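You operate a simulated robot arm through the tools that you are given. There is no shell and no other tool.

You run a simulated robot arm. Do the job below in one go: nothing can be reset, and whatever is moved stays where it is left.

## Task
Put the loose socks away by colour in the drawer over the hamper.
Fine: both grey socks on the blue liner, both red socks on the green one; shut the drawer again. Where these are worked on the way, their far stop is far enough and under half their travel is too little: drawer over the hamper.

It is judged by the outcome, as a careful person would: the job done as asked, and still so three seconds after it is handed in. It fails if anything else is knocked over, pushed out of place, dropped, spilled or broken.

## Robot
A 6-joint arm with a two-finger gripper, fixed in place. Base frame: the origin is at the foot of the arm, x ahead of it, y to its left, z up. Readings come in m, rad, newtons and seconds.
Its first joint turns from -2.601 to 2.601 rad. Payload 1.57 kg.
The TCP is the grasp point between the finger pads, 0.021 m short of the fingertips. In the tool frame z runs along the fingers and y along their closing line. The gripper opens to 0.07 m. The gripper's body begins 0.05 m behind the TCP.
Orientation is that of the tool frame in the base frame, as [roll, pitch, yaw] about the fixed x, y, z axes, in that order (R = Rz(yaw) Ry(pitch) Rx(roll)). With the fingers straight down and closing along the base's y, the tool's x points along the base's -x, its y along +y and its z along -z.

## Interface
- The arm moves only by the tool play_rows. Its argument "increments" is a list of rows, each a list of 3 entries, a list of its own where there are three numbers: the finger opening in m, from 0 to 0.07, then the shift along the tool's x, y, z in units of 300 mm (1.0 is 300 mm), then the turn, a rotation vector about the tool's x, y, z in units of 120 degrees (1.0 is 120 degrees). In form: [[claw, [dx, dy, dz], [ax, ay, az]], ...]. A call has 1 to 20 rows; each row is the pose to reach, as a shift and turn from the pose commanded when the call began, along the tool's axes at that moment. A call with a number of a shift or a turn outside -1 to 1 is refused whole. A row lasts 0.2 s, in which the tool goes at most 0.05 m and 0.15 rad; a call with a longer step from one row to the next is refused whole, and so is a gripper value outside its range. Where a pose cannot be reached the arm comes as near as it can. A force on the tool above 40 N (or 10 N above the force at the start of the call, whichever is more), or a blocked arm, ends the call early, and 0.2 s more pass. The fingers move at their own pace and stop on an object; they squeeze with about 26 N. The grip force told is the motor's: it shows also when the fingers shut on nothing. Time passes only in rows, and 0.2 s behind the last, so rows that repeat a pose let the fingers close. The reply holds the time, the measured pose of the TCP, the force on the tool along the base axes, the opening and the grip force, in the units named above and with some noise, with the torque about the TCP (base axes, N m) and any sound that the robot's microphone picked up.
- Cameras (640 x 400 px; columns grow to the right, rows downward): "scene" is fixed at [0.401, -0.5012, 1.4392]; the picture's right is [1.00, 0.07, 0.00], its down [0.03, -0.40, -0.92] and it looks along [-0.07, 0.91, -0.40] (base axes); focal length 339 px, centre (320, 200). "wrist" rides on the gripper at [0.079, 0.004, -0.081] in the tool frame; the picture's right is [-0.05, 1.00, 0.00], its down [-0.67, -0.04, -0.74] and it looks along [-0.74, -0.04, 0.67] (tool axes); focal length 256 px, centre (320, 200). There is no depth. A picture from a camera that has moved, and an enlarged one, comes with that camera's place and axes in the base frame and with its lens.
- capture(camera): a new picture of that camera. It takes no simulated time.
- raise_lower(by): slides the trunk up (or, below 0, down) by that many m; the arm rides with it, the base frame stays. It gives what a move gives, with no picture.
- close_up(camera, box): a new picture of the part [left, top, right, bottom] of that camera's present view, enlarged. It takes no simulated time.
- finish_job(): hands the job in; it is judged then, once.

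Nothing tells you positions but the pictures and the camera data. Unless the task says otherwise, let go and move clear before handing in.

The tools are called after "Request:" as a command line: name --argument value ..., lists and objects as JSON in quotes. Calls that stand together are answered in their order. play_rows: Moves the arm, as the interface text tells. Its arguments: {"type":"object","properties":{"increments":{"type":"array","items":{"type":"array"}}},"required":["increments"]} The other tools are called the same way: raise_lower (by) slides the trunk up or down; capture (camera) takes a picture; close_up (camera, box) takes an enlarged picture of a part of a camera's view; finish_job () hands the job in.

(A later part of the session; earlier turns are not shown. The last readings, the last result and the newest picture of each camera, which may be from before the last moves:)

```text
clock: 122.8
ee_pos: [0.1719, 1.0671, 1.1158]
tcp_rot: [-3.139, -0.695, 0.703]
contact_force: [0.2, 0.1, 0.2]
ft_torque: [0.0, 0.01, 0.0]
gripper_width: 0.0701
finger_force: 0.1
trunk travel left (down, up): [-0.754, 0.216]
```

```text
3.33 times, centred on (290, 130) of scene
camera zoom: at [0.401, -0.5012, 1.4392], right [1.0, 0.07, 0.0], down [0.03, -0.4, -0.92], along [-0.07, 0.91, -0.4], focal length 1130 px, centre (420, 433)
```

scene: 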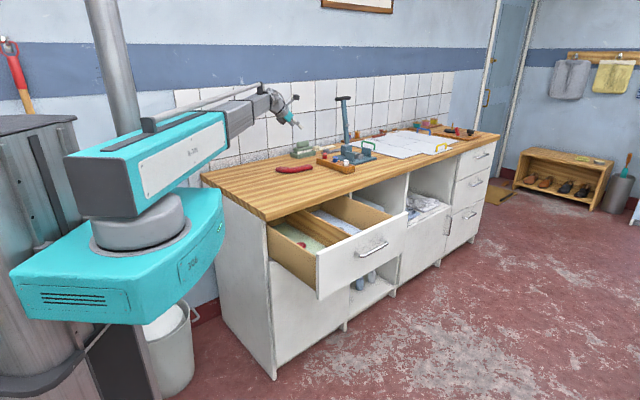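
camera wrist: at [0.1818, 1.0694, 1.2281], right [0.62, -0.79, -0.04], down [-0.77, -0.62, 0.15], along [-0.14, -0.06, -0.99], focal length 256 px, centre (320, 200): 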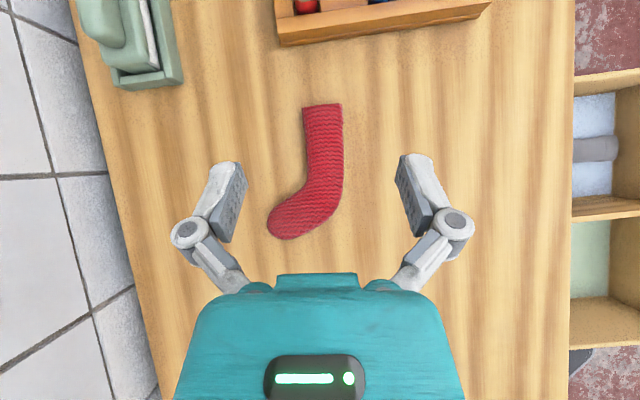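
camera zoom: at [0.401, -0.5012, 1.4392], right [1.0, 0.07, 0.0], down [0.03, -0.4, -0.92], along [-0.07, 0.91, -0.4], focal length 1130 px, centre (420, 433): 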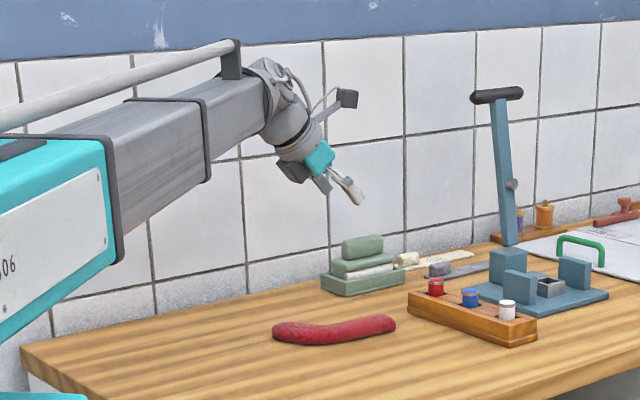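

Request:
close_up --camera "scene" --box '[290, 80, 350, 140]'

Request:
close_up --camera "wrist" --box '[220, 80, 420, 260]'

```text
6.67 times, centred on (320, 110) of scene
camera zoom: at [0.401, -0.5012, 1.4392], right [1.0, 0.07, 0.0], down [0.03, -0.4, -0.92], along [-0.07, 0.91, -0.4], focal length 2260 px, centre (320, 800)
```

zoom: 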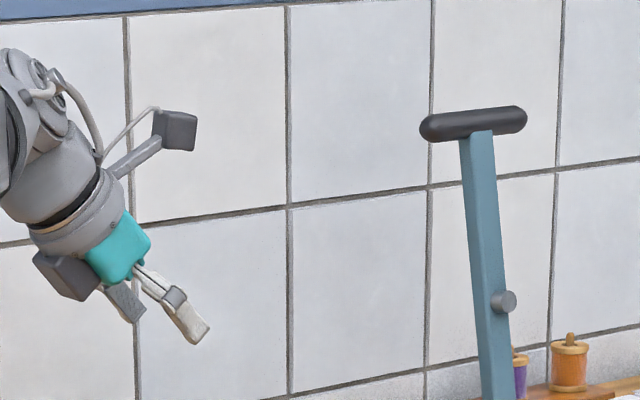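

```text
2.22 times, centred on (320, 170) of wrist
camera zoom: at [0.1818, 1.0694, 1.2281], right [0.62, -0.79, -0.04], down [-0.77, -0.62, 0.15], along [-0.14, -0.06, -0.99], focal length 569 px, centre (320, 267)
```

zoom: 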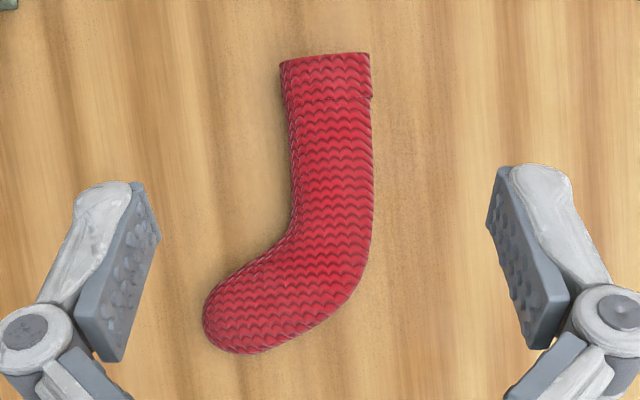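

The reach works at 40° tilt and the housing sits clear. The fingers are lined up across the leg; lowering in two steps.

Request:
raise_lower --by -0.15

Request:
capture --camera "wrist"

Request:
close_up --camera "scene" --box '[240, 100, 360, 200]'

```text
clock: 124.6
ee_pos: [0.1708, 1.0669, 0.9664]
tcp_rot: [-3.139, -0.696, 0.702]
contact_force: [0.6, -0.1, 0.0]
ft_torque: [0.01, 0.01, -0.01]
gripper_width: 0.0698
finger_force: 0.0
trunk travel left (down, up): [-0.604, 0.366]
```

```text
taken
camera wrist: at [0.1816, 1.0688, 1.0785], right [0.62, -0.79, -0.04], down [-0.78, -0.61, 0.15], along [-0.14, -0.06, -0.99], focal length 256 px, centre (320, 200)
```

wrist: 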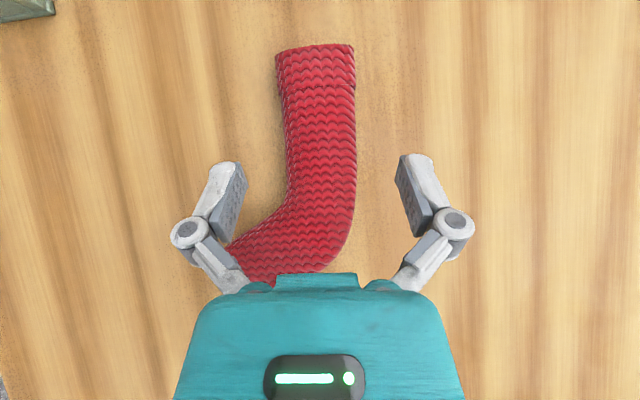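

```text
4.00 times, centred on (300, 150) of scene
camera zoom: at [0.401, -0.5012, 1.4392], right [1.0, 0.07, 0.0], down [0.03, -0.4, -0.92], along [-0.07, 0.91, -0.4], focal length 1356 px, centre (400, 400)
```

zoom: 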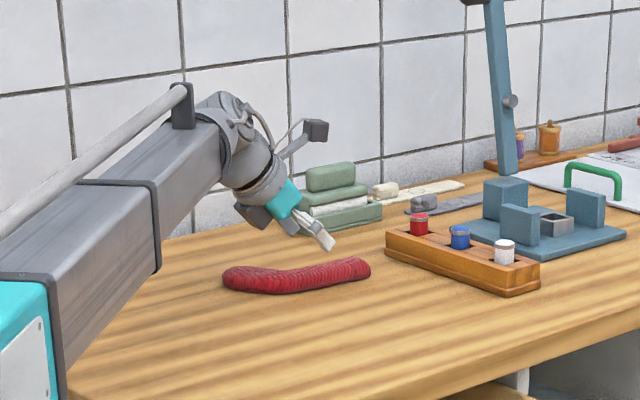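

Request:
raise_lower --by -0.041

Request:
close_up --camera "scene" --box '[260, 120, 340, 190]'

Request:
capture --camera "wrist"

```text
clock: 125.4
ee_pos: [0.1723, 1.0653, 0.9246]
tcp_rot: [-3.139, -0.695, 0.704]
contact_force: [0.3, 0.2, 0.1]
ft_torque: [0.02, 0.01, 0.01]
gripper_width: 0.0698
finger_force: 0.0
trunk travel left (down, up): [-0.563, 0.407]
```

```text
5.71 times, centred on (300, 155) of scene
camera zoom: at [0.401, -0.5012, 1.4392], right [1.0, 0.07, 0.0], down [0.03, -0.4, -0.92], along [-0.07, 0.91, -0.4], focal length 1937 px, centre (434, 457)
```

zoom: 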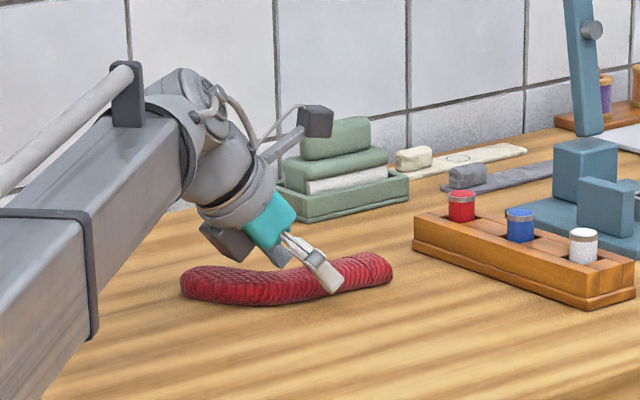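

```text
taken
camera wrist: at [0.1817, 1.0688, 1.0375], right [0.62, -0.79, -0.04], down [-0.78, -0.61, 0.15], along [-0.14, -0.06, -0.99], focal length 256 px, centre (320, 200)
```

wrist: 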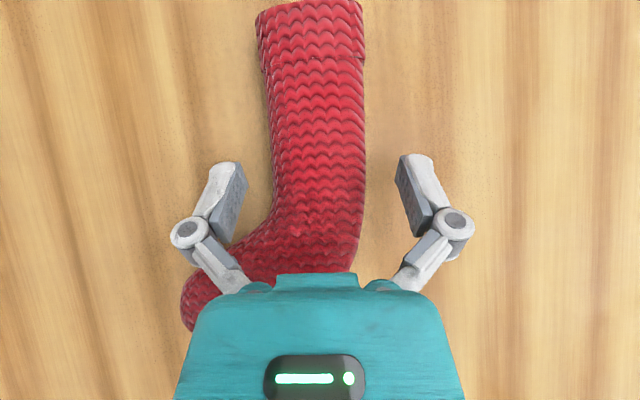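

Request:
play_rows --increments '[[0.03, [0, 0, 0], [0, 0, 0]], [0.03, [0, 0, 0], [0, 0, 0]], [0.03, [0, 0, 0], [0, 0, 0]], [0.03, [0, 0, 0], [0, 0, 0]]]'

Request:
raise_lower --by 0.06

Request:
close_up --camera "scene" --box '[260, 120, 340, 190]'

Request:
capture --camera "wrist"

```text
clock: 126.4
ee_pos: [0.1729, 1.0666, 0.9248]
tcp_rot: [-3.137, -0.694, 0.703]
contact_force: [-1.3, -1.2, 3.6]
ft_torque: [-0.01, -0.04, 0.09]
gripper_width: 0.0444
finger_force: 26.0
trunk travel left (down, up): [-0.563, 0.407]
```

```text
clock: 127.4
ee_pos: [0.1716, 1.0661, 0.9853]
tcp_rot: [-3.139, -0.694, 0.703]
contact_force: [-0.4, 0.3, -0.6]
ft_torque: [0.0, -0.03, 0.01]
gripper_width: 0.0439
finger_force: 25.9
trunk travel left (down, up): [-0.623, 0.347]
```

```text
5.71 times, centred on (300, 155) of scene
camera zoom: at [0.401, -0.5012, 1.4392], right [1.0, 0.07, 0.0], down [0.03, -0.4, -0.92], along [-0.07, 0.91, -0.4], focal length 1937 px, centre (434, 457)
```

zoom: 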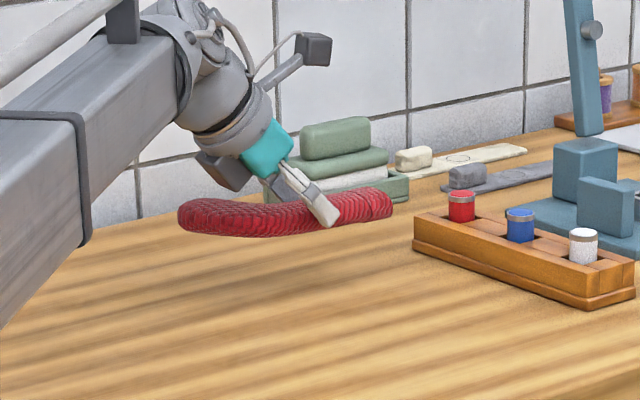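

```text
taken
camera wrist: at [0.1816, 1.0691, 1.0972], right [0.62, -0.79, -0.04], down [-0.78, -0.61, 0.15], along [-0.14, -0.06, -0.99], focal length 256 px, centre (320, 200)
```

wrist: 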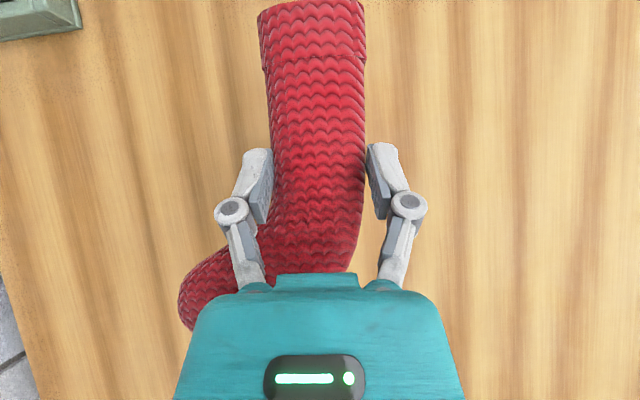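

The red sock is lifted level. Bringing it nearer to an empty spot on the worktop.

Request:
play_rows --increments '[[0.03, [-0.0576, 0.0868, -0.0481], [0, 0, 0]], [0.03, [-0.1152, 0.1736, -0.0961], [0, 0, 0]], [0.03, [-0.1729, 0.2604, -0.1442], [0, 0, 0]], [0.03, [-0.2305, 0.3471, -0.1922], [0, 0, 0]], [0.03, [-0.2881, 0.4339, -0.2403], [0, 0, 0]], [0.03, [-0.3457, 0.5207, -0.2883], [0, 0, 0]]]'

Request:
raise_lower --by -0.056

Request:
close_up --camera "scene" --box '[210, 120, 350, 220]'

Request:
capture --camera "wrist"

```text
clock: 128.8
ee_pos: [0.1717, 0.8599, 0.9843]
tcp_rot: [-3.136, -0.696, 0.703]
contact_force: [-0.7, 0.8, -0.5]
ft_torque: [-0.02, -0.03, 0.0]
gripper_width: 0.0439
finger_force: 25.6
trunk travel left (down, up): [-0.623, 0.347]
```

```text
clock: 129.8
ee_pos: [0.1705, 0.8601, 0.9287]
tcp_rot: [-3.137, -0.696, 0.703]
contact_force: [0.5, 0.0, 0.1]
ft_torque: [0.01, 0.0, -0.01]
gripper_width: 0.0441
finger_force: 26.1
trunk travel left (down, up): [-0.567, 0.403]
```

```text
4.00 times, centred on (280, 170) of scene
camera zoom: at [0.401, -0.5012, 1.4392], right [1.0, 0.07, 0.0], down [0.03, -0.4, -0.92], along [-0.07, 0.91, -0.4], focal length 1356 px, centre (480, 320)
```

zoom: 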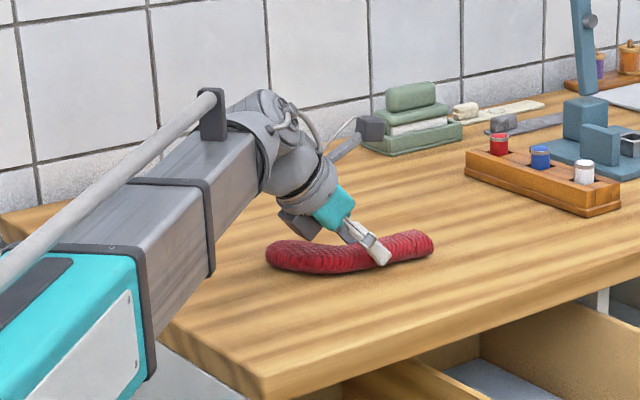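

```text
taken
camera wrist: at [0.181, 0.8636, 1.0414], right [0.62, -0.79, -0.04], down [-0.78, -0.61, 0.15], along [-0.14, -0.06, -0.99], focal length 256 px, centre (320, 200)
```

wrist: 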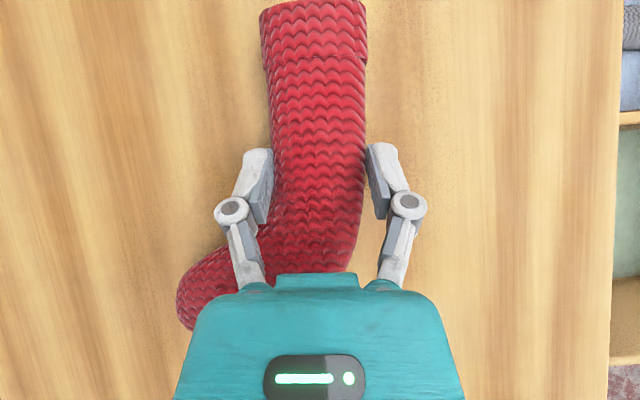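

Request:
raise_lower --by -0.003

Request:
play_rows --increments '[[0.055, [0, 0, 0], [0, 0, 0]], [0.07, [0, 0, 0], [0, 0, 0]], [0.07, [0, 0, 0], [0, 0, 0]], [0.07, [0, 0, 0], [0, 0, 0]]]'

Request:
raise_lower --by 0.16

Request:
capture --camera "wrist"

```text
clock: 130.3
ee_pos: [0.1716, 0.8616, 0.9245]
tcp_rot: [-3.137, -0.696, 0.704]
contact_force: [0.3, 0.6, 0.1]
ft_torque: [0.01, -0.02, 0.01]
gripper_width: 0.0439
finger_force: 25.9
trunk travel left (down, up): [-0.564, 0.406]
```

```text
clock: 131.3
ee_pos: [0.1724, 0.861, 0.9254]
tcp_rot: [-3.138, -0.695, 0.704]
contact_force: [-0.4, -0.3, -0.8]
ft_torque: [0.0, -0.02, 0.05]
gripper_width: 0.07
finger_force: 0.0
trunk travel left (down, up): [-0.564, 0.406]
```

```text
clock: 133.1
ee_pos: [0.1714, 0.8608, 1.0857]
tcp_rot: [-3.138, -0.695, 0.705]
contact_force: [0.5, 0.5, 1.0]
ft_torque: [-0.01, 0.04, -0.04]
gripper_width: 0.0701
finger_force: 0.0
trunk travel left (down, up): [-0.724, 0.246]
```

```text
taken
camera wrist: at [0.181, 0.8637, 1.1983], right [0.62, -0.79, -0.04], down [-0.78, -0.61, 0.15], along [-0.14, -0.06, -0.99], focal length 256 px, centre (320, 200)
```

wrist: 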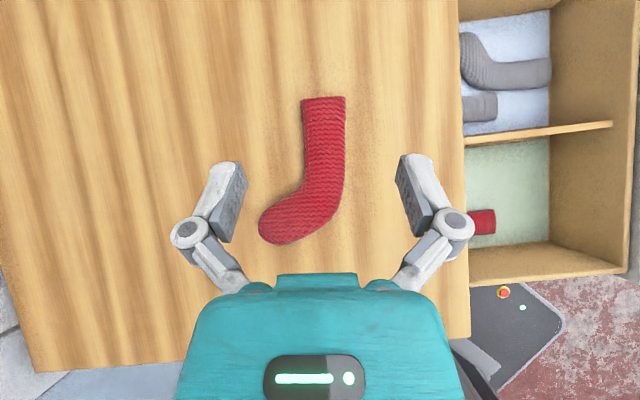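

The red sock now lies within easy reach. I'll bring the tool upright again and turn it to the toe-side orientation.

Request:
play_rows --increments '[[0.07, [-0.0855, 0, -0.0059], [0, -0.0664, 0]], [0.07, [-0.1692, 0, -0.0237], [0, -0.1327, 0]], [0.07, [-0.2498, 0, -0.0529], [0, -0.1991, 0]], [0.07, [-0.3253, 0, -0.0928], [0, -0.2655, 0]], [0.07, [-0.3949, 0, -0.1431], [0, -0.3318, 0]]]'

Request:
play_rows --increments '[[0.07, [0.0373, 0, 0], [0, 0, 0.0682]], [0.07, [0.0745, 0, 0], [0, 0, 0.1364]], [0.07, [0.1118, 0, 0], [0, 0, 0.2045]], [0.07, [0.1491, 0, 0], [0, 0, 0.2727]], [0.07, [0.1864, 0, 0], [0, 0, 0.3409]], [0.07, [0.2236, 0, 0], [0, 0, 0.4091]], [0.07, [0.2609, 0, 0], [0, 0, 0.4773]], [0.07, [0.2982, 0, 0], [0, 0, 0.5455]], [0.07, [0.3355, 0, 0], [0, 0, 0.6136]], [0.07, [0.3727, 0, 0], [0, 0, 0.6818]], [0.07, [0.41, 0, 0], [0, 0, 0.75]]]'

Request:
play_rows --increments '[[0.07, [0, 0, 0], [0, 0, 0.0682]], [0.07, [0, 0, 0], [0, 0, 0.1364]], [0.07, [0, 0, 0], [0, 0, 0.2045]], [0.07, [0, 0, 0], [0, 0, 0.2727]], [0.07, [0, 0, 0], [0, 0, 0.3409]], [0.07, [0, 0, 0], [0, 0, 0.4091]], [0.07, [0, 0, 0], [0, 0, 0.4773]], [0.07, [0, 0, 0], [0, 0, 0.5455]], [0.07, [0, 0, 0], [0, 0, 0.6136]], [0.07, [0, 0, 0], [0, 0, 0.6818]], [0.07, [0, 0, 0], [0, 0, 0.75]]]'

Request:
capture --camera "wrist"

Request:
close_up --camera "wrist" --box '[200, 0, 440, 200]'

```text
clock: 134.3
ee_pos: [0.0816, 0.7841, 1.0422]
tcp_rot: [-3.14, 0.003, 0.706]
contact_force: [0.0, -1.0, -0.1]
ft_torque: [0.0, -0.02, -0.02]
gripper_width: 0.0698
finger_force: 0.1
trunk travel left (down, up): [-0.724, 0.246]
```

```text
clock: 136.7
ee_pos: [0.1732, 0.8654, 1.0418]
tcp_rot: [3.141, 0.003, -0.867]
contact_force: [0.2, 0.1, -0.4]
ft_torque: [-0.02, -0.01, 0.0]
gripper_width: 0.0699
finger_force: 0.0
trunk travel left (down, up): [-0.724, 0.246]
```

```text
clock: 139.1
ee_pos: [0.1749, 0.8645, 1.0425]
tcp_rot: [3.139, 0.0, -2.44]
contact_force: [-0.1, 0.2, -0.1]
ft_torque: [-0.03, 0.03, 0.0]
gripper_width: 0.0704
finger_force: 0.0
trunk travel left (down, up): [-0.724, 0.246]
```

```text
taken
camera wrist: at [0.1112, 0.8162, 1.1233], right [-0.6, 0.8, 0.0], down [0.53, 0.4, 0.74], along [0.59, 0.45, -0.67], focal length 256 px, centre (320, 200)
```

wrist: 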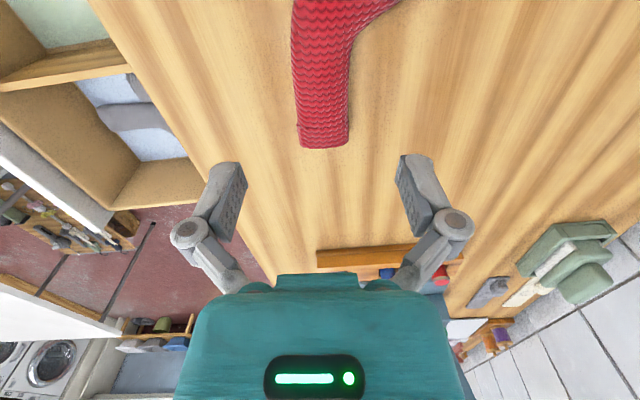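

```text
2.00 times, centred on (320, 100) of wrist
camera zoom: at [0.1112, 0.8162, 1.1233], right [-0.6, 0.8, 0.0], down [0.53, 0.4, 0.74], along [0.59, 0.45, -0.67], focal length 512 px, centre (320, 400)
```

zoom: 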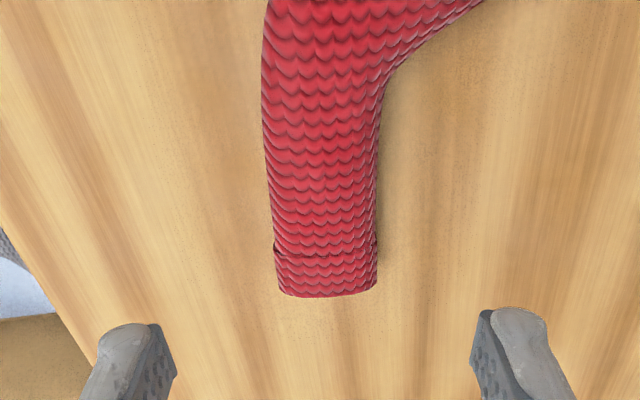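

Request:
play_rows --increments '[[0.07, [0.01, 0.002, 0], [0, 0, 0]]]'

Request:
raise_lower --by -0.08

Request:
capture --camera "wrist"

```text
clock: 139.5
ee_pos: [0.1715, 0.8623, 1.0423]
tcp_rot: [3.139, 0.0, -2.436]
contact_force: [-1.1, 0.8, 0.4]
ft_torque: [-0.03, -0.03, 0.01]
gripper_width: 0.0699
finger_force: 0.1
trunk travel left (down, up): [-0.724, 0.246]
```

```text
clock: 140.7
ee_pos: [0.172, 0.8629, 0.963]
tcp_rot: [3.139, 0.0, -2.437]
contact_force: [0.4, 0.1, 0.1]
ft_torque: [-0.02, 0.0, -0.01]
gripper_width: 0.0702
finger_force: 0.0
trunk travel left (down, up): [-0.644, 0.326]
```

```text
taken
camera wrist: at [0.109, 0.8141, 1.0434], right [-0.61, 0.79, 0.0], down [0.53, 0.4, 0.74], along [0.59, 0.45, -0.67], focal length 256 px, centre (320, 200)
```

wrist: 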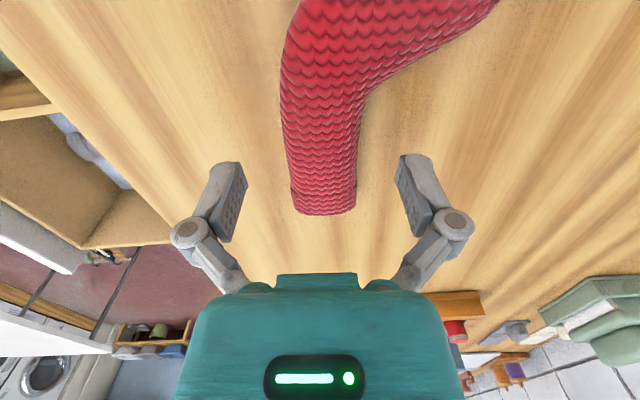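

Request:
raise_lower --by -0.037

Request:
play_rows --increments '[[0.03, [0, 0, 0], [0, 0, 0]], [0.03, [0, 0, 0], [0, 0, 0]], [0.03, [0, 0, 0], [0, 0, 0]], [0.03, [0, 0, 0], [0, 0, 0]]]'

Request:
raise_lower --by 0.1

Request:
capture --camera "wrist"

Request:
close_up --camera "scene" --box '[210, 110, 350, 220]'

```text
clock: 141.5
ee_pos: [0.1732, 0.8622, 0.925]
tcp_rot: [3.137, 0.0, -2.436]
contact_force: [0.4, -0.1, 0.4]
ft_torque: [0.0, 0.02, 0.01]
gripper_width: 0.0699
finger_force: 0.1
trunk travel left (down, up): [-0.607, 0.363]
```

```text
clock: 142.5
ee_pos: [0.1722, 0.8627, 0.9244]
tcp_rot: [3.138, 0.0, -2.436]
contact_force: [0.4, 0.6, 5.8]
ft_torque: [-0.02, -0.04, 0.09]
gripper_width: 0.0437
finger_force: 25.9
trunk travel left (down, up): [-0.607, 0.363]
```

```text
clock: 143.8
ee_pos: [0.172, 0.8629, 1.0251]
tcp_rot: [3.138, 0.001, -2.435]
contact_force: [0.2, 0.2, -0.6]
ft_torque: [0.03, 0.0, 0.0]
gripper_width: 0.044
finger_force: 25.7
trunk travel left (down, up): [-0.707, 0.263]
```

```text
taken
camera wrist: at [0.109, 0.8143, 1.1062], right [-0.61, 0.79, 0.0], down [0.53, 0.4, 0.74], along [0.59, 0.45, -0.67], focal length 256 px, centre (320, 200)
```

wrist: 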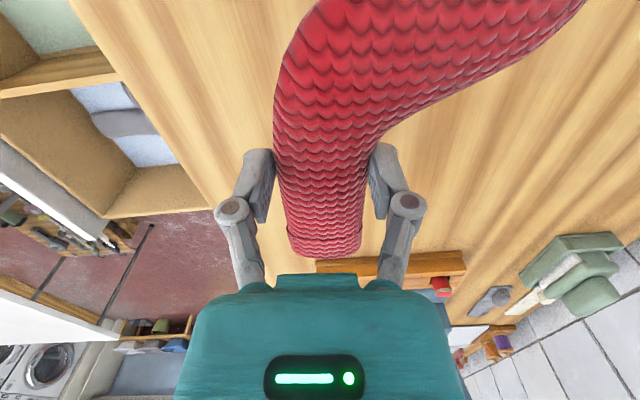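

```text
3.64 times, centred on (280, 165) of scene
camera zoom: at [0.401, -0.5012, 1.4392], right [1.0, 0.07, 0.0], down [0.03, -0.4, -0.92], along [-0.07, 0.91, -0.4], focal length 1233 px, centre (466, 327)
```

zoom: 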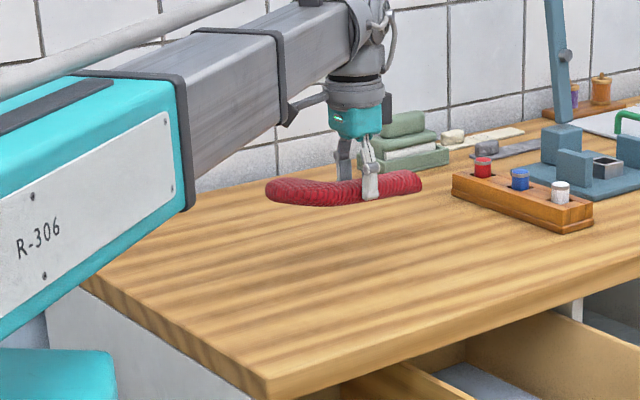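

The last red sock is held level. Carrying it to the green compartment.

Request:
play_rows --increments '[[0.03, [0.0146, -0.0732, 0], [0, 0, 0.0652]], [0.03, [0.0293, -0.1463, 0], [0, 0, 0.1303]], [0.03, [0.0439, -0.2195, 0], [0, 0, 0.1955]], [0.03, [0.0585, -0.2926, 0], [0, 0, 0.2606]], [0.03, [0.0732, -0.3658, 0], [0, 0, 0.3258]], [0.03, [0.0878, -0.4389, 0], [0, 0, 0.3909]], [0.03, [0.1025, -0.5121, 0], [0, 0, 0.4561]], [0.03, [0.1171, -0.5852, 0], [0, 0, 0.5212]], [0.03, [0.1317, -0.6584, 0], [0, 0, 0.5864]], [0.03, [0.1464, -0.7315, 0], [0, 0, 0.6515]], [0.03, [0.161, -0.8047, 0], [0, 0, 0.7167]]]'

Request:
play_rows --increments '[[0.03, [-0.1391, -0.0356, 0], [0, 0, 0]], [0.03, [-0.2782, -0.0711, 0], [0, 0, 0]]]'

Request:
raise_lower --by -0.12

Request:
capture --camera "wrist"

Request:
close_up --camera "scene" --box '[220, 130, 400, 290]'

```text
clock: 146.2
ee_pos: [0.2915, 0.6488, 1.0255]
tcp_rot: [-3.141, -0.004, 2.343]
contact_force: [0.3, 0.9, 0.9]
ft_torque: [0.01, 0.02, 0.0]
gripper_width: 0.044
finger_force: 25.9
trunk travel left (down, up): [-0.707, 0.263]
```

```text
clock: 146.8
ee_pos: [0.3382, 0.5727, 1.026]
tcp_rot: [3.141, -0.003, 2.346]
contact_force: [0.5, 0.7, -0.2]
ft_torque: [-0.03, -0.02, 0.04]
gripper_width: 0.0439
finger_force: 25.7
trunk travel left (down, up): [-0.707, 0.263]
```

```text
clock: 148.3
ee_pos: [0.337, 0.573, 0.9042]
tcp_rot: [-3.141, -0.004, 2.346]
contact_force: [0.5, 0.8, -0.9]
ft_torque: [0.01, 0.01, 0.01]
gripper_width: 0.044
finger_force: 25.5
trunk travel left (down, up): [-0.587, 0.383]
```

```text
taken
camera wrist: at [0.2842, 0.6322, 0.9866], right [0.75, 0.66, 0.0], down [0.44, -0.5, 0.74], along [0.49, -0.56, -0.67], focal length 256 px, centre (320, 200)
```

wrist: 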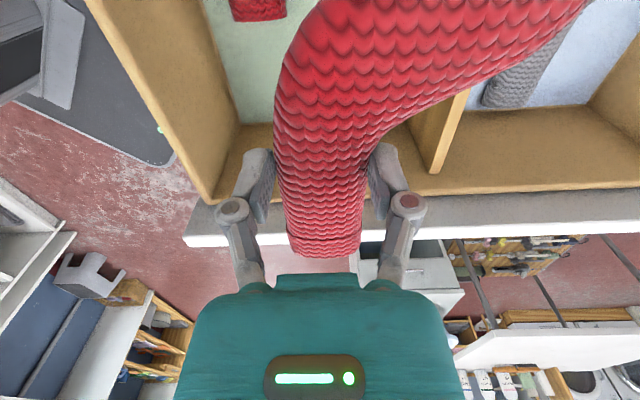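

```text
2.50 times, centred on (310, 210) of scene
camera zoom: at [0.401, -0.5012, 1.4392], right [1.0, 0.07, 0.0], down [0.03, -0.4, -0.92], along [-0.07, 0.91, -0.4], focal length 847 px, centre (345, 175)
```

zoom: 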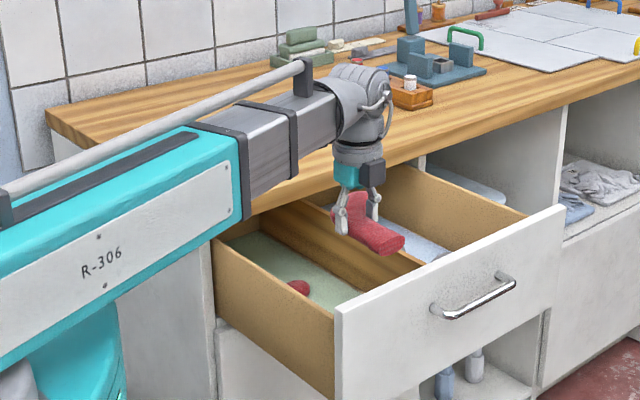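

Request:
play_rows --increments '[[0.03, [0.01, 0, 0], [0, 0, 0]]]'

Request:
raise_lower --by -0.1

Request:
capture --camera "wrist"

Request:
close_up --camera "scene" --box '[220, 130, 400, 290]'

```text
clock: 148.7
ee_pos: [0.3341, 0.5742, 0.9063]
tcp_rot: [-3.141, -0.005, 2.348]
contact_force: [-0.1, 0.2, -0.5]
ft_torque: [-0.02, 0.03, -0.03]
gripper_width: 0.0439
finger_force: 26.0
trunk travel left (down, up): [-0.587, 0.383]
```

```text
clock: 150.1
ee_pos: [0.3335, 0.5745, 0.8064]
tcp_rot: [3.141, -0.003, 2.347]
contact_force: [-1.9, -0.1, 0.3]
ft_torque: [0.2, -0.04, 0.16]
gripper_width: 0.0452
finger_force: 25.9
trunk travel left (down, up): [-0.487, 0.483]
```

```text
taken
camera wrist: at [0.2816, 0.6343, 0.8865], right [0.75, 0.66, 0.0], down [0.44, -0.5, 0.74], along [0.49, -0.56, -0.67], focal length 256 px, centre (320, 200)
```

wrist: 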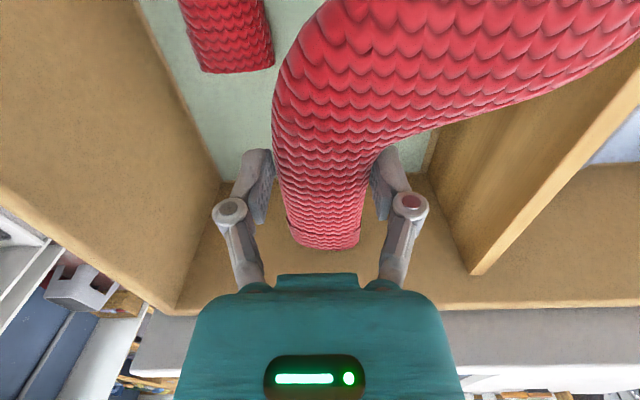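

```text
2.50 times, centred on (310, 210) of scene
camera zoom: at [0.401, -0.5012, 1.4392], right [1.0, 0.07, 0.0], down [0.03, -0.4, -0.92], along [-0.07, 0.91, -0.4], focal length 847 px, centre (345, 175)
```

zoom: 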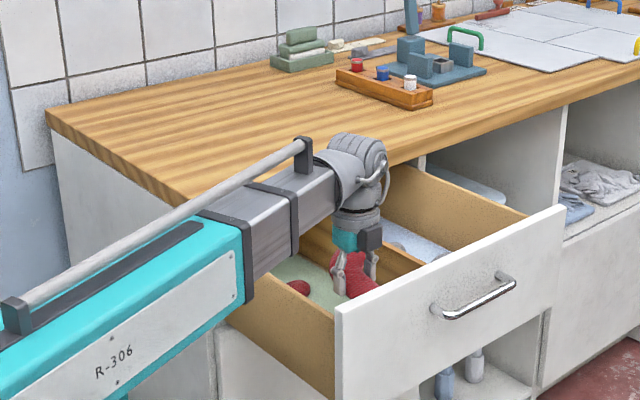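

The toe has caught on the top of the divider and the sock has tipped slightly in the grip. I'll raise straight back up and check.

Request:
raise_lower --by 0.07

Request:
capture --camera "wrist"

Request:
close_up --camera "scene" --box '[270, 150, 370, 240]'

```text
clock: 151.2
ee_pos: [0.3342, 0.5758, 0.8745]
tcp_rot: [3.141, -0.002, 2.345]
contact_force: [-0.1, -0.8, -0.1]
ft_torque: [-0.04, -0.01, -0.04]
gripper_width: 0.0448
finger_force: 25.7
trunk travel left (down, up): [-0.557, 0.413]
```

```text
taken
camera wrist: at [0.2819, 0.6346, 0.9565], right [0.75, 0.66, 0.0], down [0.44, -0.5, 0.74], along [0.49, -0.56, -0.67], focal length 256 px, centre (320, 200)
```

wrist: 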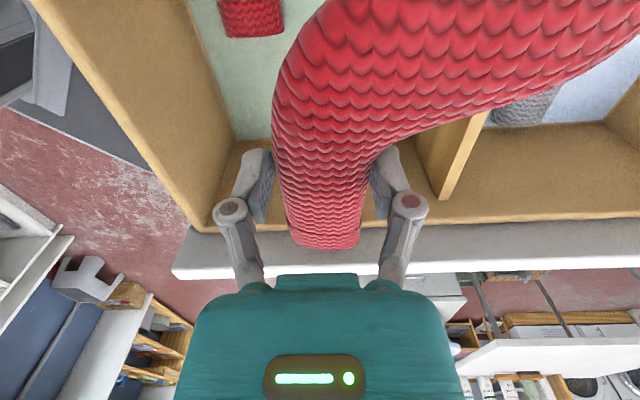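

```text
4.44 times, centred on (320, 195) of scene
camera zoom: at [0.401, -0.5012, 1.4392], right [1.0, 0.07, 0.0], down [0.03, -0.4, -0.92], along [-0.07, 0.91, -0.4], focal length 1507 px, centre (320, 222)
```

zoom: 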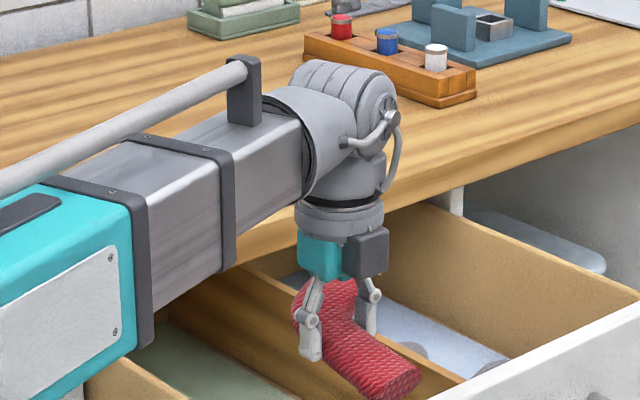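

The sock's toe needs more room from the divider. I'll turn it 15° so the toe swings inward, then lower again: the low cuff will touch the liner first and level the sock.

Request:
play_rows --increments '[[0.03, [0, 0.01, 0], [0, 0, -0.0625]], [0.03, [0, 0.02, 0], [0, 0, -0.125]]]'

Request:
raise_lower --by -0.05

Request:
capture --camera "wrist"

Request:
close_up --camera "scene" --box '[270, 160, 370, 250]'

```text
clock: 151.8
ee_pos: [0.3382, 0.5784, 0.875]
tcp_rot: [-3.141, -0.003, 2.608]
contact_force: [-0.2, 0.0, 0.1]
ft_torque: [0.03, -0.01, -0.04]
gripper_width: 0.0449
finger_force: 26.1
trunk travel left (down, up): [-0.557, 0.413]
```

```text
clock: 152.7
ee_pos: [0.3381, 0.5795, 0.8264]
tcp_rot: [3.14, -0.004, 2.608]
contact_force: [-0.2, 0.0, -1.1]
ft_torque: [0.0, 0.01, 0.02]
gripper_width: 0.0451
finger_force: 26.5
trunk travel left (down, up): [-0.507, 0.463]
```

```text
taken
camera wrist: at [0.2726, 0.6229, 0.9065], right [0.55, 0.83, 0.0], down [0.56, -0.37, 0.74], along [0.62, -0.41, -0.67], focal length 256 px, centre (320, 200)
```

wrist: 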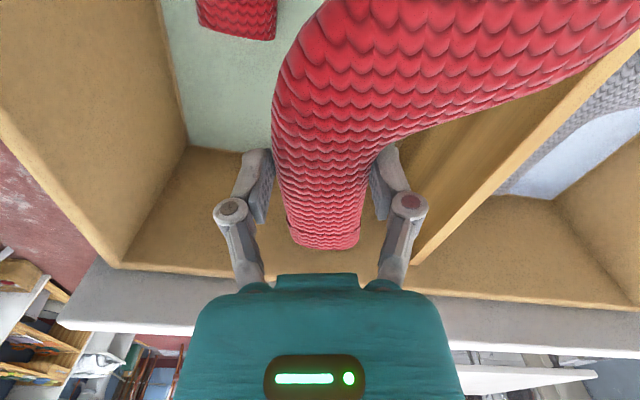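

```text
4.44 times, centred on (320, 205) of scene
camera zoom: at [0.401, -0.5012, 1.4392], right [1.0, 0.07, 0.0], down [0.03, -0.4, -0.92], along [-0.07, 0.91, -0.4], focal length 1507 px, centre (320, 178)
```

zoom: 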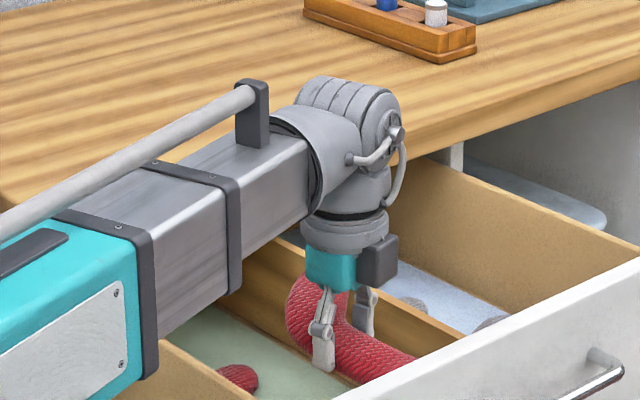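

Request:
raise_lower --by -0.04

Request:
capture --camera "wrist"

Request:
close_up --camera "scene" --box '[270, 160, 370, 250]'

```text
clock: 153.5
ee_pos: [0.3388, 0.5782, 0.7855]
tcp_rot: [3.14, -0.004, 2.609]
contact_force: [0.6, -0.4, -0.2]
ft_torque: [0.0, -0.02, 0.04]
gripper_width: 0.0443
finger_force: 26.2
trunk travel left (down, up): [-0.467, 0.503]
```

```text
taken
camera wrist: at [0.2726, 0.6229, 0.8665], right [0.55, 0.83, 0.0], down [0.56, -0.37, 0.74], along [0.62, -0.41, -0.67], focal length 256 px, centre (320, 200)
```

wrist: 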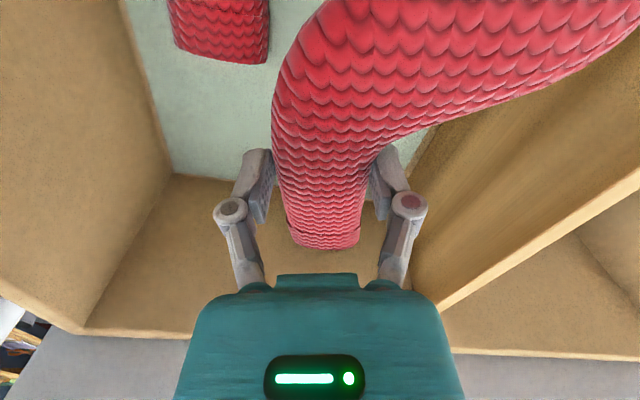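

```text
4.44 times, centred on (320, 205) of scene
camera zoom: at [0.401, -0.5012, 1.4392], right [1.0, 0.07, 0.0], down [0.03, -0.4, -0.92], along [-0.07, 0.91, -0.4], focal length 1507 px, centre (320, 178)
```

zoom: 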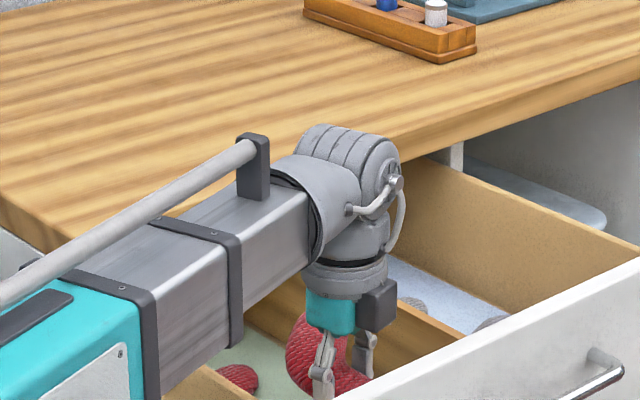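

Request:
raise_lower --by -0.025

Request:
raise_lower --by -0.012

Request:
capture --camera "wrist"

```text
clock: 154.2
ee_pos: [0.3393, 0.579, 0.7594]
tcp_rot: [3.14, -0.004, 2.607]
contact_force: [-0.2, 0.0, 0.6]
ft_torque: [0.0, 0.02, 0.0]
gripper_width: 0.0443
finger_force: 25.8
trunk travel left (down, up): [-0.442, 0.528]
```

```text
clock: 154.8
ee_pos: [0.3388, 0.5787, 0.748]
tcp_rot: [3.14, -0.003, 2.607]
contact_force: [0.4, -0.9, 0.0]
ft_torque: [0.0, -0.02, 0.02]
gripper_width: 0.0448
finger_force: 25.6
trunk travel left (down, up): [-0.43, 0.54]
```

```text
taken
camera wrist: at [0.2726, 0.6229, 0.8295], right [0.55, 0.83, 0.0], down [0.56, -0.37, 0.74], along [0.62, -0.41, -0.67], focal length 256 px, centre (320, 200)
```

wrist: 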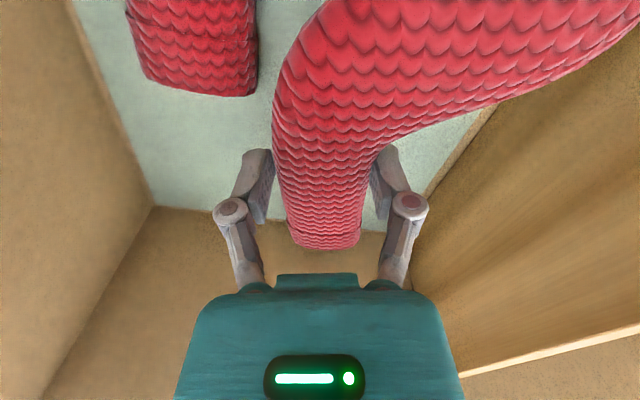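

Request:
raise_lower --by -0.008

Request:
raise_lower --by -0.007

Request:
capture --camera "wrist"

Request:
close_up --camera "scene" --box '[250, 170, 370, 260]'

```text
clock: 155.4
ee_pos: [0.3384, 0.5795, 0.7402]
tcp_rot: [3.14, -0.003, 2.608]
contact_force: [0.0, -0.1, 0.5]
ft_torque: [-0.01, -0.01, 0.0]
gripper_width: 0.045
finger_force: 26.6
trunk travel left (down, up): [-0.422, 0.548]
```

```text
clock: 155.9
ee_pos: [0.3384, 0.5779, 0.7339]
tcp_rot: [3.139, -0.002, 2.607]
contact_force: [0.3, 0.4, 0.5]
ft_torque: [-0.03, -0.03, 0.06]
gripper_width: 0.0445
finger_force: 26.0
trunk travel left (down, up): [-0.415, 0.555]
```

```text
taken
camera wrist: at [0.2726, 0.6229, 0.8145], right [0.55, 0.83, 0.0], down [0.56, -0.37, 0.74], along [0.62, -0.41, -0.67], focal length 256 px, centre (320, 200)
```

wrist: 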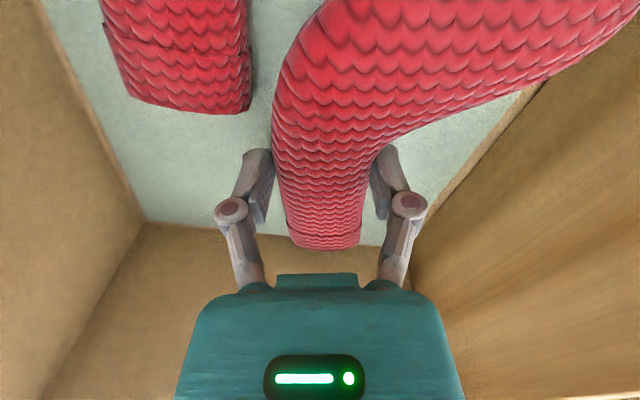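

```text
4.44 times, centred on (310, 215) of scene
camera zoom: at [0.401, -0.5012, 1.4392], right [1.0, 0.07, 0.0], down [0.03, -0.4, -0.92], along [-0.07, 0.91, -0.4], focal length 1507 px, centre (364, 133)
```

zoom: 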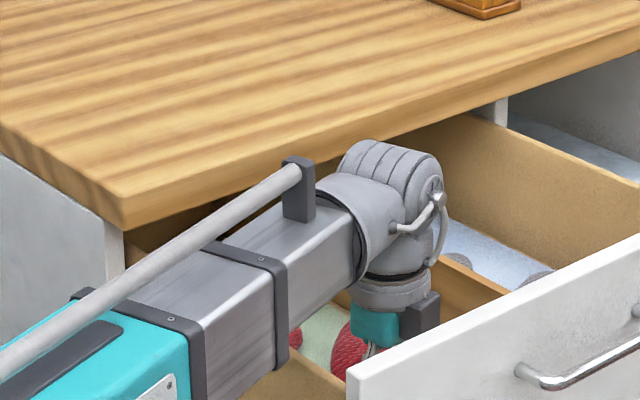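

Request:
raise_lower --by -0.005

Request:
play_rows --increments '[[0.048, [0, 0, 0], [0, 0, 0]], [0.055, [0, 0, 0], [0, 0, 0]], [0.055, [0, 0, 0], [0, 0, 0]], [0.055, [0, 0, 0], [0, 0, 0]]]'

Request:
capture --camera "wrist"

```text
clock: 156.5
ee_pos: [0.3388, 0.5787, 0.729]
tcp_rot: [3.14, -0.002, 2.609]
contact_force: [0.3, 0.9, 3.3]
ft_torque: [-0.2, -0.22, 0.02]
gripper_width: 0.0438
finger_force: 26.3
trunk travel left (down, up): [-0.41, 0.56]
```

```text
clock: 157.5
ee_pos: [0.3385, 0.5792, 0.7281]
tcp_rot: [3.139, -0.002, 2.607]
contact_force: [-0.1, 0.3, -0.3]
ft_torque: [0.01, 0.0, 0.02]
gripper_width: 0.055
finger_force: 0.0
trunk travel left (down, up): [-0.41, 0.56]
```

```text
taken
camera wrist: at [0.2726, 0.6229, 0.8095], right [0.55, 0.83, 0.0], down [0.56, -0.37, 0.74], along [0.62, -0.41, -0.67], focal length 256 px, centre (320, 200)
```

wrist: 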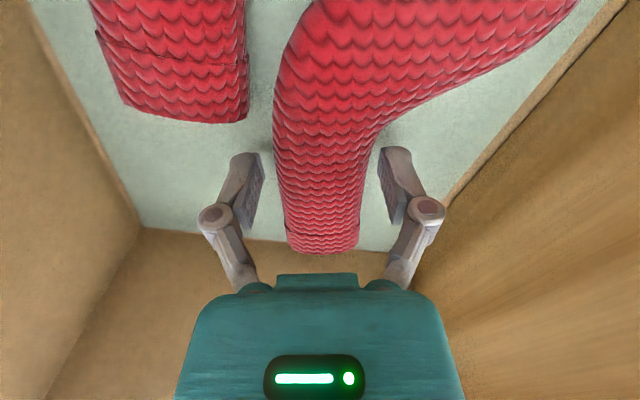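

The last red sock settled flat on the green liner next to the other. Lifting out and checking the drawer from above.

Request:
raise_lower --by 0.06

Request:
raise_lower --by 0.28

Request:
capture --camera "wrist"

Request:
close_up --camera "scene" --box '[240, 150, 420, 290]'

```text
clock: 158.5
ee_pos: [0.3402, 0.5793, 0.7883]
tcp_rot: [-3.141, -0.003, 2.606]
contact_force: [0.3, -0.3, -0.3]
ft_torque: [0.02, 0.02, -0.01]
gripper_width: 0.055
finger_force: 0.0
trunk travel left (down, up): [-0.47, 0.5]
```

```text
clock: 161.3
ee_pos: [0.3385, 0.5794, 1.0684]
tcp_rot: [3.141, -0.004, 2.607]
contact_force: [-1.0, 0.5, -0.2]
ft_torque: [0.0, -0.01, -0.01]
gripper_width: 0.0548
finger_force: 0.1
trunk travel left (down, up): [-0.75, 0.22]
```

```text
taken
camera wrist: at [0.2726, 0.623, 1.1495], right [0.55, 0.83, 0.0], down [0.56, -0.37, 0.74], along [0.62, -0.41, -0.67], focal length 256 px, centre (320, 200)
```

wrist: 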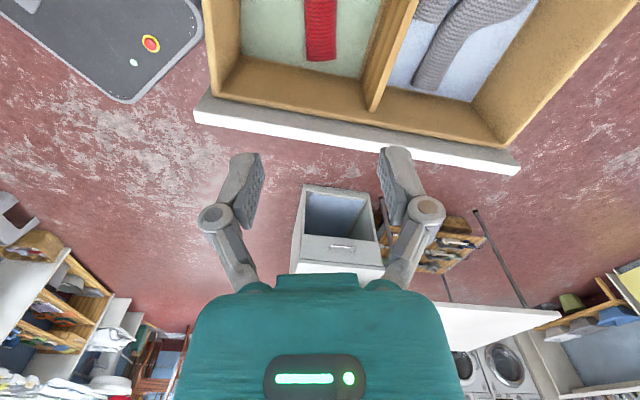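

```text
2.86 times, centred on (330, 220) of scene
camera zoom: at [0.401, -0.5012, 1.4392], right [1.0, 0.07, 0.0], down [0.03, -0.4, -0.92], along [-0.07, 0.91, -0.4], focal length 968 px, centre (291, 143)
```

zoom: 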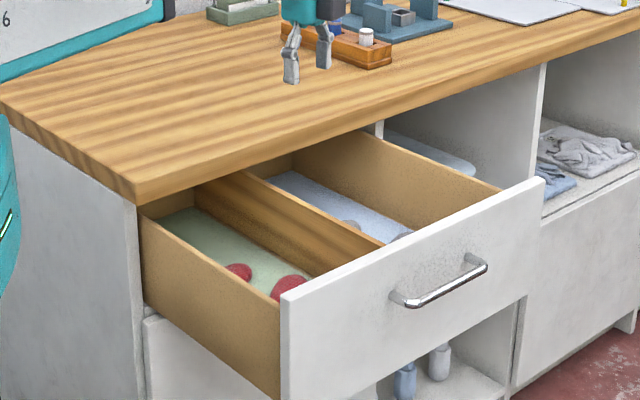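

All four socks are in their compartments. Next I move out in front of the drawer and bring the tool level to grip the handle again.

Request:
play_rows --increments '[[0.055, [-0.0919, -0.0225, 0], [0, 0, -0.0662]], [0.055, [-0.1838, -0.0451, 0], [0, 0, -0.1324]], [0.055, [-0.2757, -0.0676, 0], [0, 0, -0.1986]], [0.055, [-0.3676, -0.0901, 0], [0, 0, -0.2647]], [0.055, [-0.4595, -0.1126, 0], [0, 0, -0.3309]], [0.055, [-0.5514, -0.1352, 0], [0, 0, -0.3971]], [0.055, [-0.6433, -0.1577, 0], [0, 0, -0.4633]]]'

Request:
play_rows --increments '[[0.07, [-0.0471, -0.1238, 0], [0, 0, 0]], [0.07, [-0.0942, -0.2475, 0], [0, 0, 0]], [0.07, [-0.1414, -0.3713, 0], [0, 0, 0]], [0.07, [-0.1885, -0.495, 0], [0, 0, 0]], [0.07, [-0.2356, -0.6188, 0], [0, 0, 0]]]'

Request:
play_rows --increments '[[0.07, [0, 0.0805, -0.0053], [-0.0625, 0, 0]], [0.07, [0, 0.1596, -0.021], [-0.125, 0, 0]], [0.07, [0, 0.236, -0.0469], [-0.1875, 0, 0]], [0.07, [0, 0.3083, -0.0826], [-0.25, 0, 0]], [0.07, [0, 0.3754, -0.1274], [-0.3125, 0, 0]], [0.07, [0, 0.4361, -0.1806], [-0.375, 0, 0]]]'

Request:
capture --camera "wrist"

Request:
capture --camera "scene"

```text
clock: 162.9
ee_pos: [0.4799, 0.4419, 1.0687]
tcp_rot: [3.138, -0.002, -2.701]
contact_force: [0.5, 0.6, 0.1]
ft_torque: [0.03, 0.0, -0.02]
gripper_width: 0.0551
finger_force: 0.0
trunk travel left (down, up): [-0.75, 0.22]
```

```text
clock: 164.1
ee_pos: [0.624, 0.2998, 1.0678]
tcp_rot: [3.138, -0.003, -2.704]
contact_force: [0.4, -0.3, 0.1]
ft_torque: [0.01, 0.02, 0.0]
gripper_width: 0.0702
finger_force: 0.0
trunk travel left (down, up): [-0.75, 0.22]
```

```text
clock: 165.5
ee_pos: [0.5679, 0.4203, 1.1226]
tcp_rot: [2.352, -0.002, -2.706]
contact_force: [0.7, 0.2, 0.0]
ft_torque: [0.0, 0.01, 0.0]
gripper_width: 0.0702
finger_force: 0.2
trunk travel left (down, up): [-0.75, 0.22]
```

```text
taken
camera wrist: at [0.5198, 0.3382, 1.1833], right [-0.25, 0.66, 0.71], down [0.84, -0.22, 0.5], along [0.48, 0.72, -0.5], focal length 256 px, centre (320, 200)
```

wrist: 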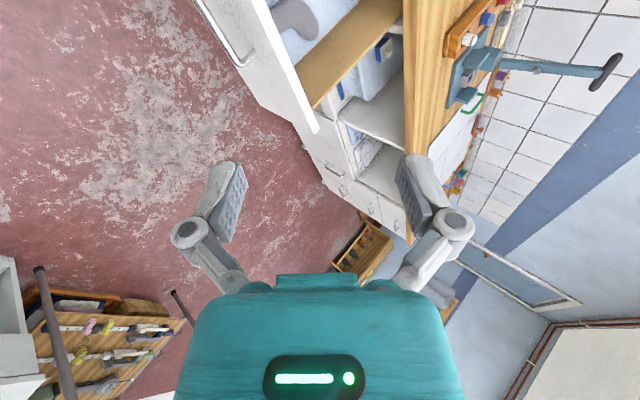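

```text
taken
```

scene: 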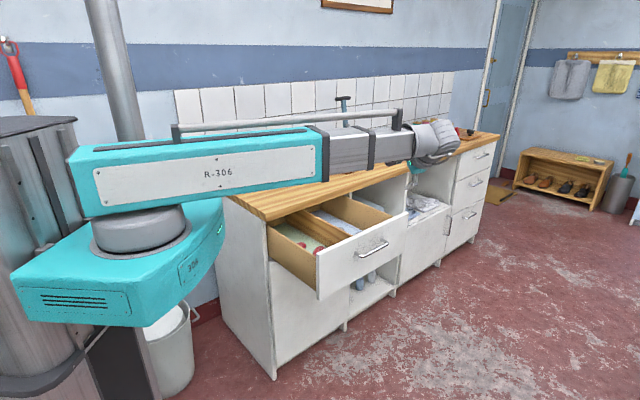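

Request:
play_rows --increments '[[0.07, [0, 0.0805, -0.0053], [-0.0625, 0, 0]], [0.07, [0, 0.1596, -0.021], [-0.125, 0, 0]], [0.07, [0, 0.236, -0.0469], [-0.1875, 0, 0]], [0.07, [0, 0.3083, -0.0826], [-0.25, 0, 0]], [0.07, [0, 0.3754, -0.1274], [-0.3125, 0, 0]], [0.07, [0, 0.4361, -0.1806], [-0.375, 0, 0]]]'

Request:
raise_lower --by -0.3

Request:
capture --camera "wrist"

Request:
capture --camera "scene"

```text
clock: 166.9
ee_pos: [0.5453, 0.4701, 1.2543]
tcp_rot: [1.567, -0.001, -2.706]
contact_force: [-0.3, 0.0, 0.8]
ft_torque: [0.01, 0.02, 0.02]
gripper_width: 0.0701
finger_force: 0.1
out of reach, approached as far as the arm can: row 4, 5
trunk travel left (down, up): [-0.75, 0.22]
```

```text
clock: 169.9
ee_pos: [0.545, 0.4692, 0.9556]
tcp_rot: [1.57, -0.001, -2.705]
contact_force: [-0.8, -0.4, 0.3]
ft_torque: [-0.03, -0.03, 0.0]
gripper_width: 0.0702
finger_force: 0.1
trunk travel left (down, up): [-0.45, 0.52]
```

```text
taken
camera wrist: at [0.5074, 0.3622, 0.9588], right [0.05, 0.02, 1.0], down [0.92, -0.39, -0.04], along [0.39, 0.92, -0.04], focal length 256 px, centre (320, 200)
```

wrist: 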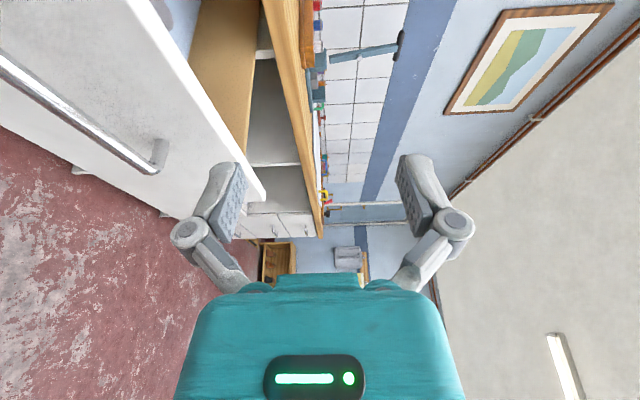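

```text
taken
```

scene: 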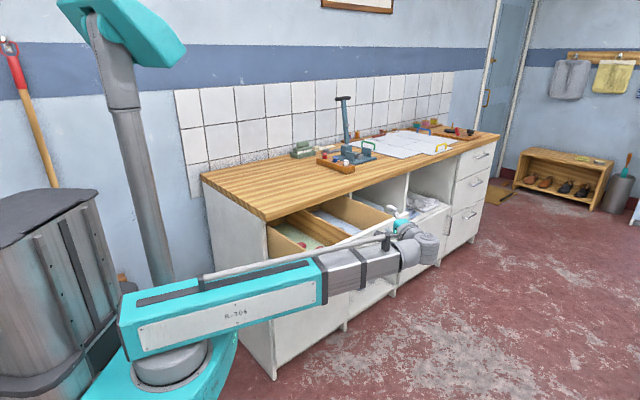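

Request:
raise_lower --by -0.156

Request:
capture --camera "wrist"

```text
clock: 171.7
ee_pos: [0.5461, 0.4685, 0.799]
tcp_rot: [1.568, -0.002, -2.705]
contact_force: [0.8, 0.2, 0.3]
ft_torque: [0.01, 0.02, 0.01]
gripper_width: 0.07
finger_force: 0.0
trunk travel left (down, up): [-0.294, 0.676]
```

```text
taken
camera wrist: at [0.5074, 0.3622, 0.8028], right [0.05, 0.02, 1.0], down [0.92, -0.39, -0.04], along [0.39, 0.92, -0.04], focal length 256 px, centre (320, 200)
```

wrist: 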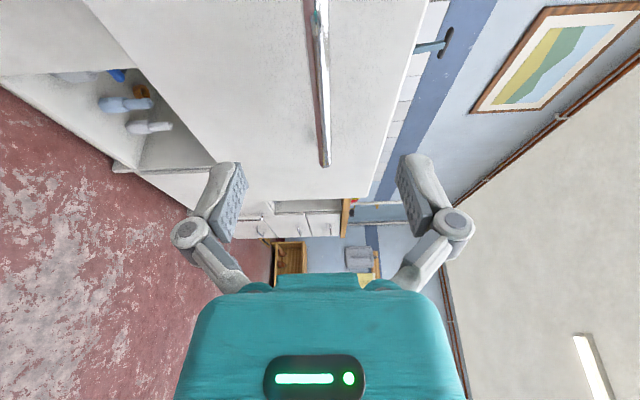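

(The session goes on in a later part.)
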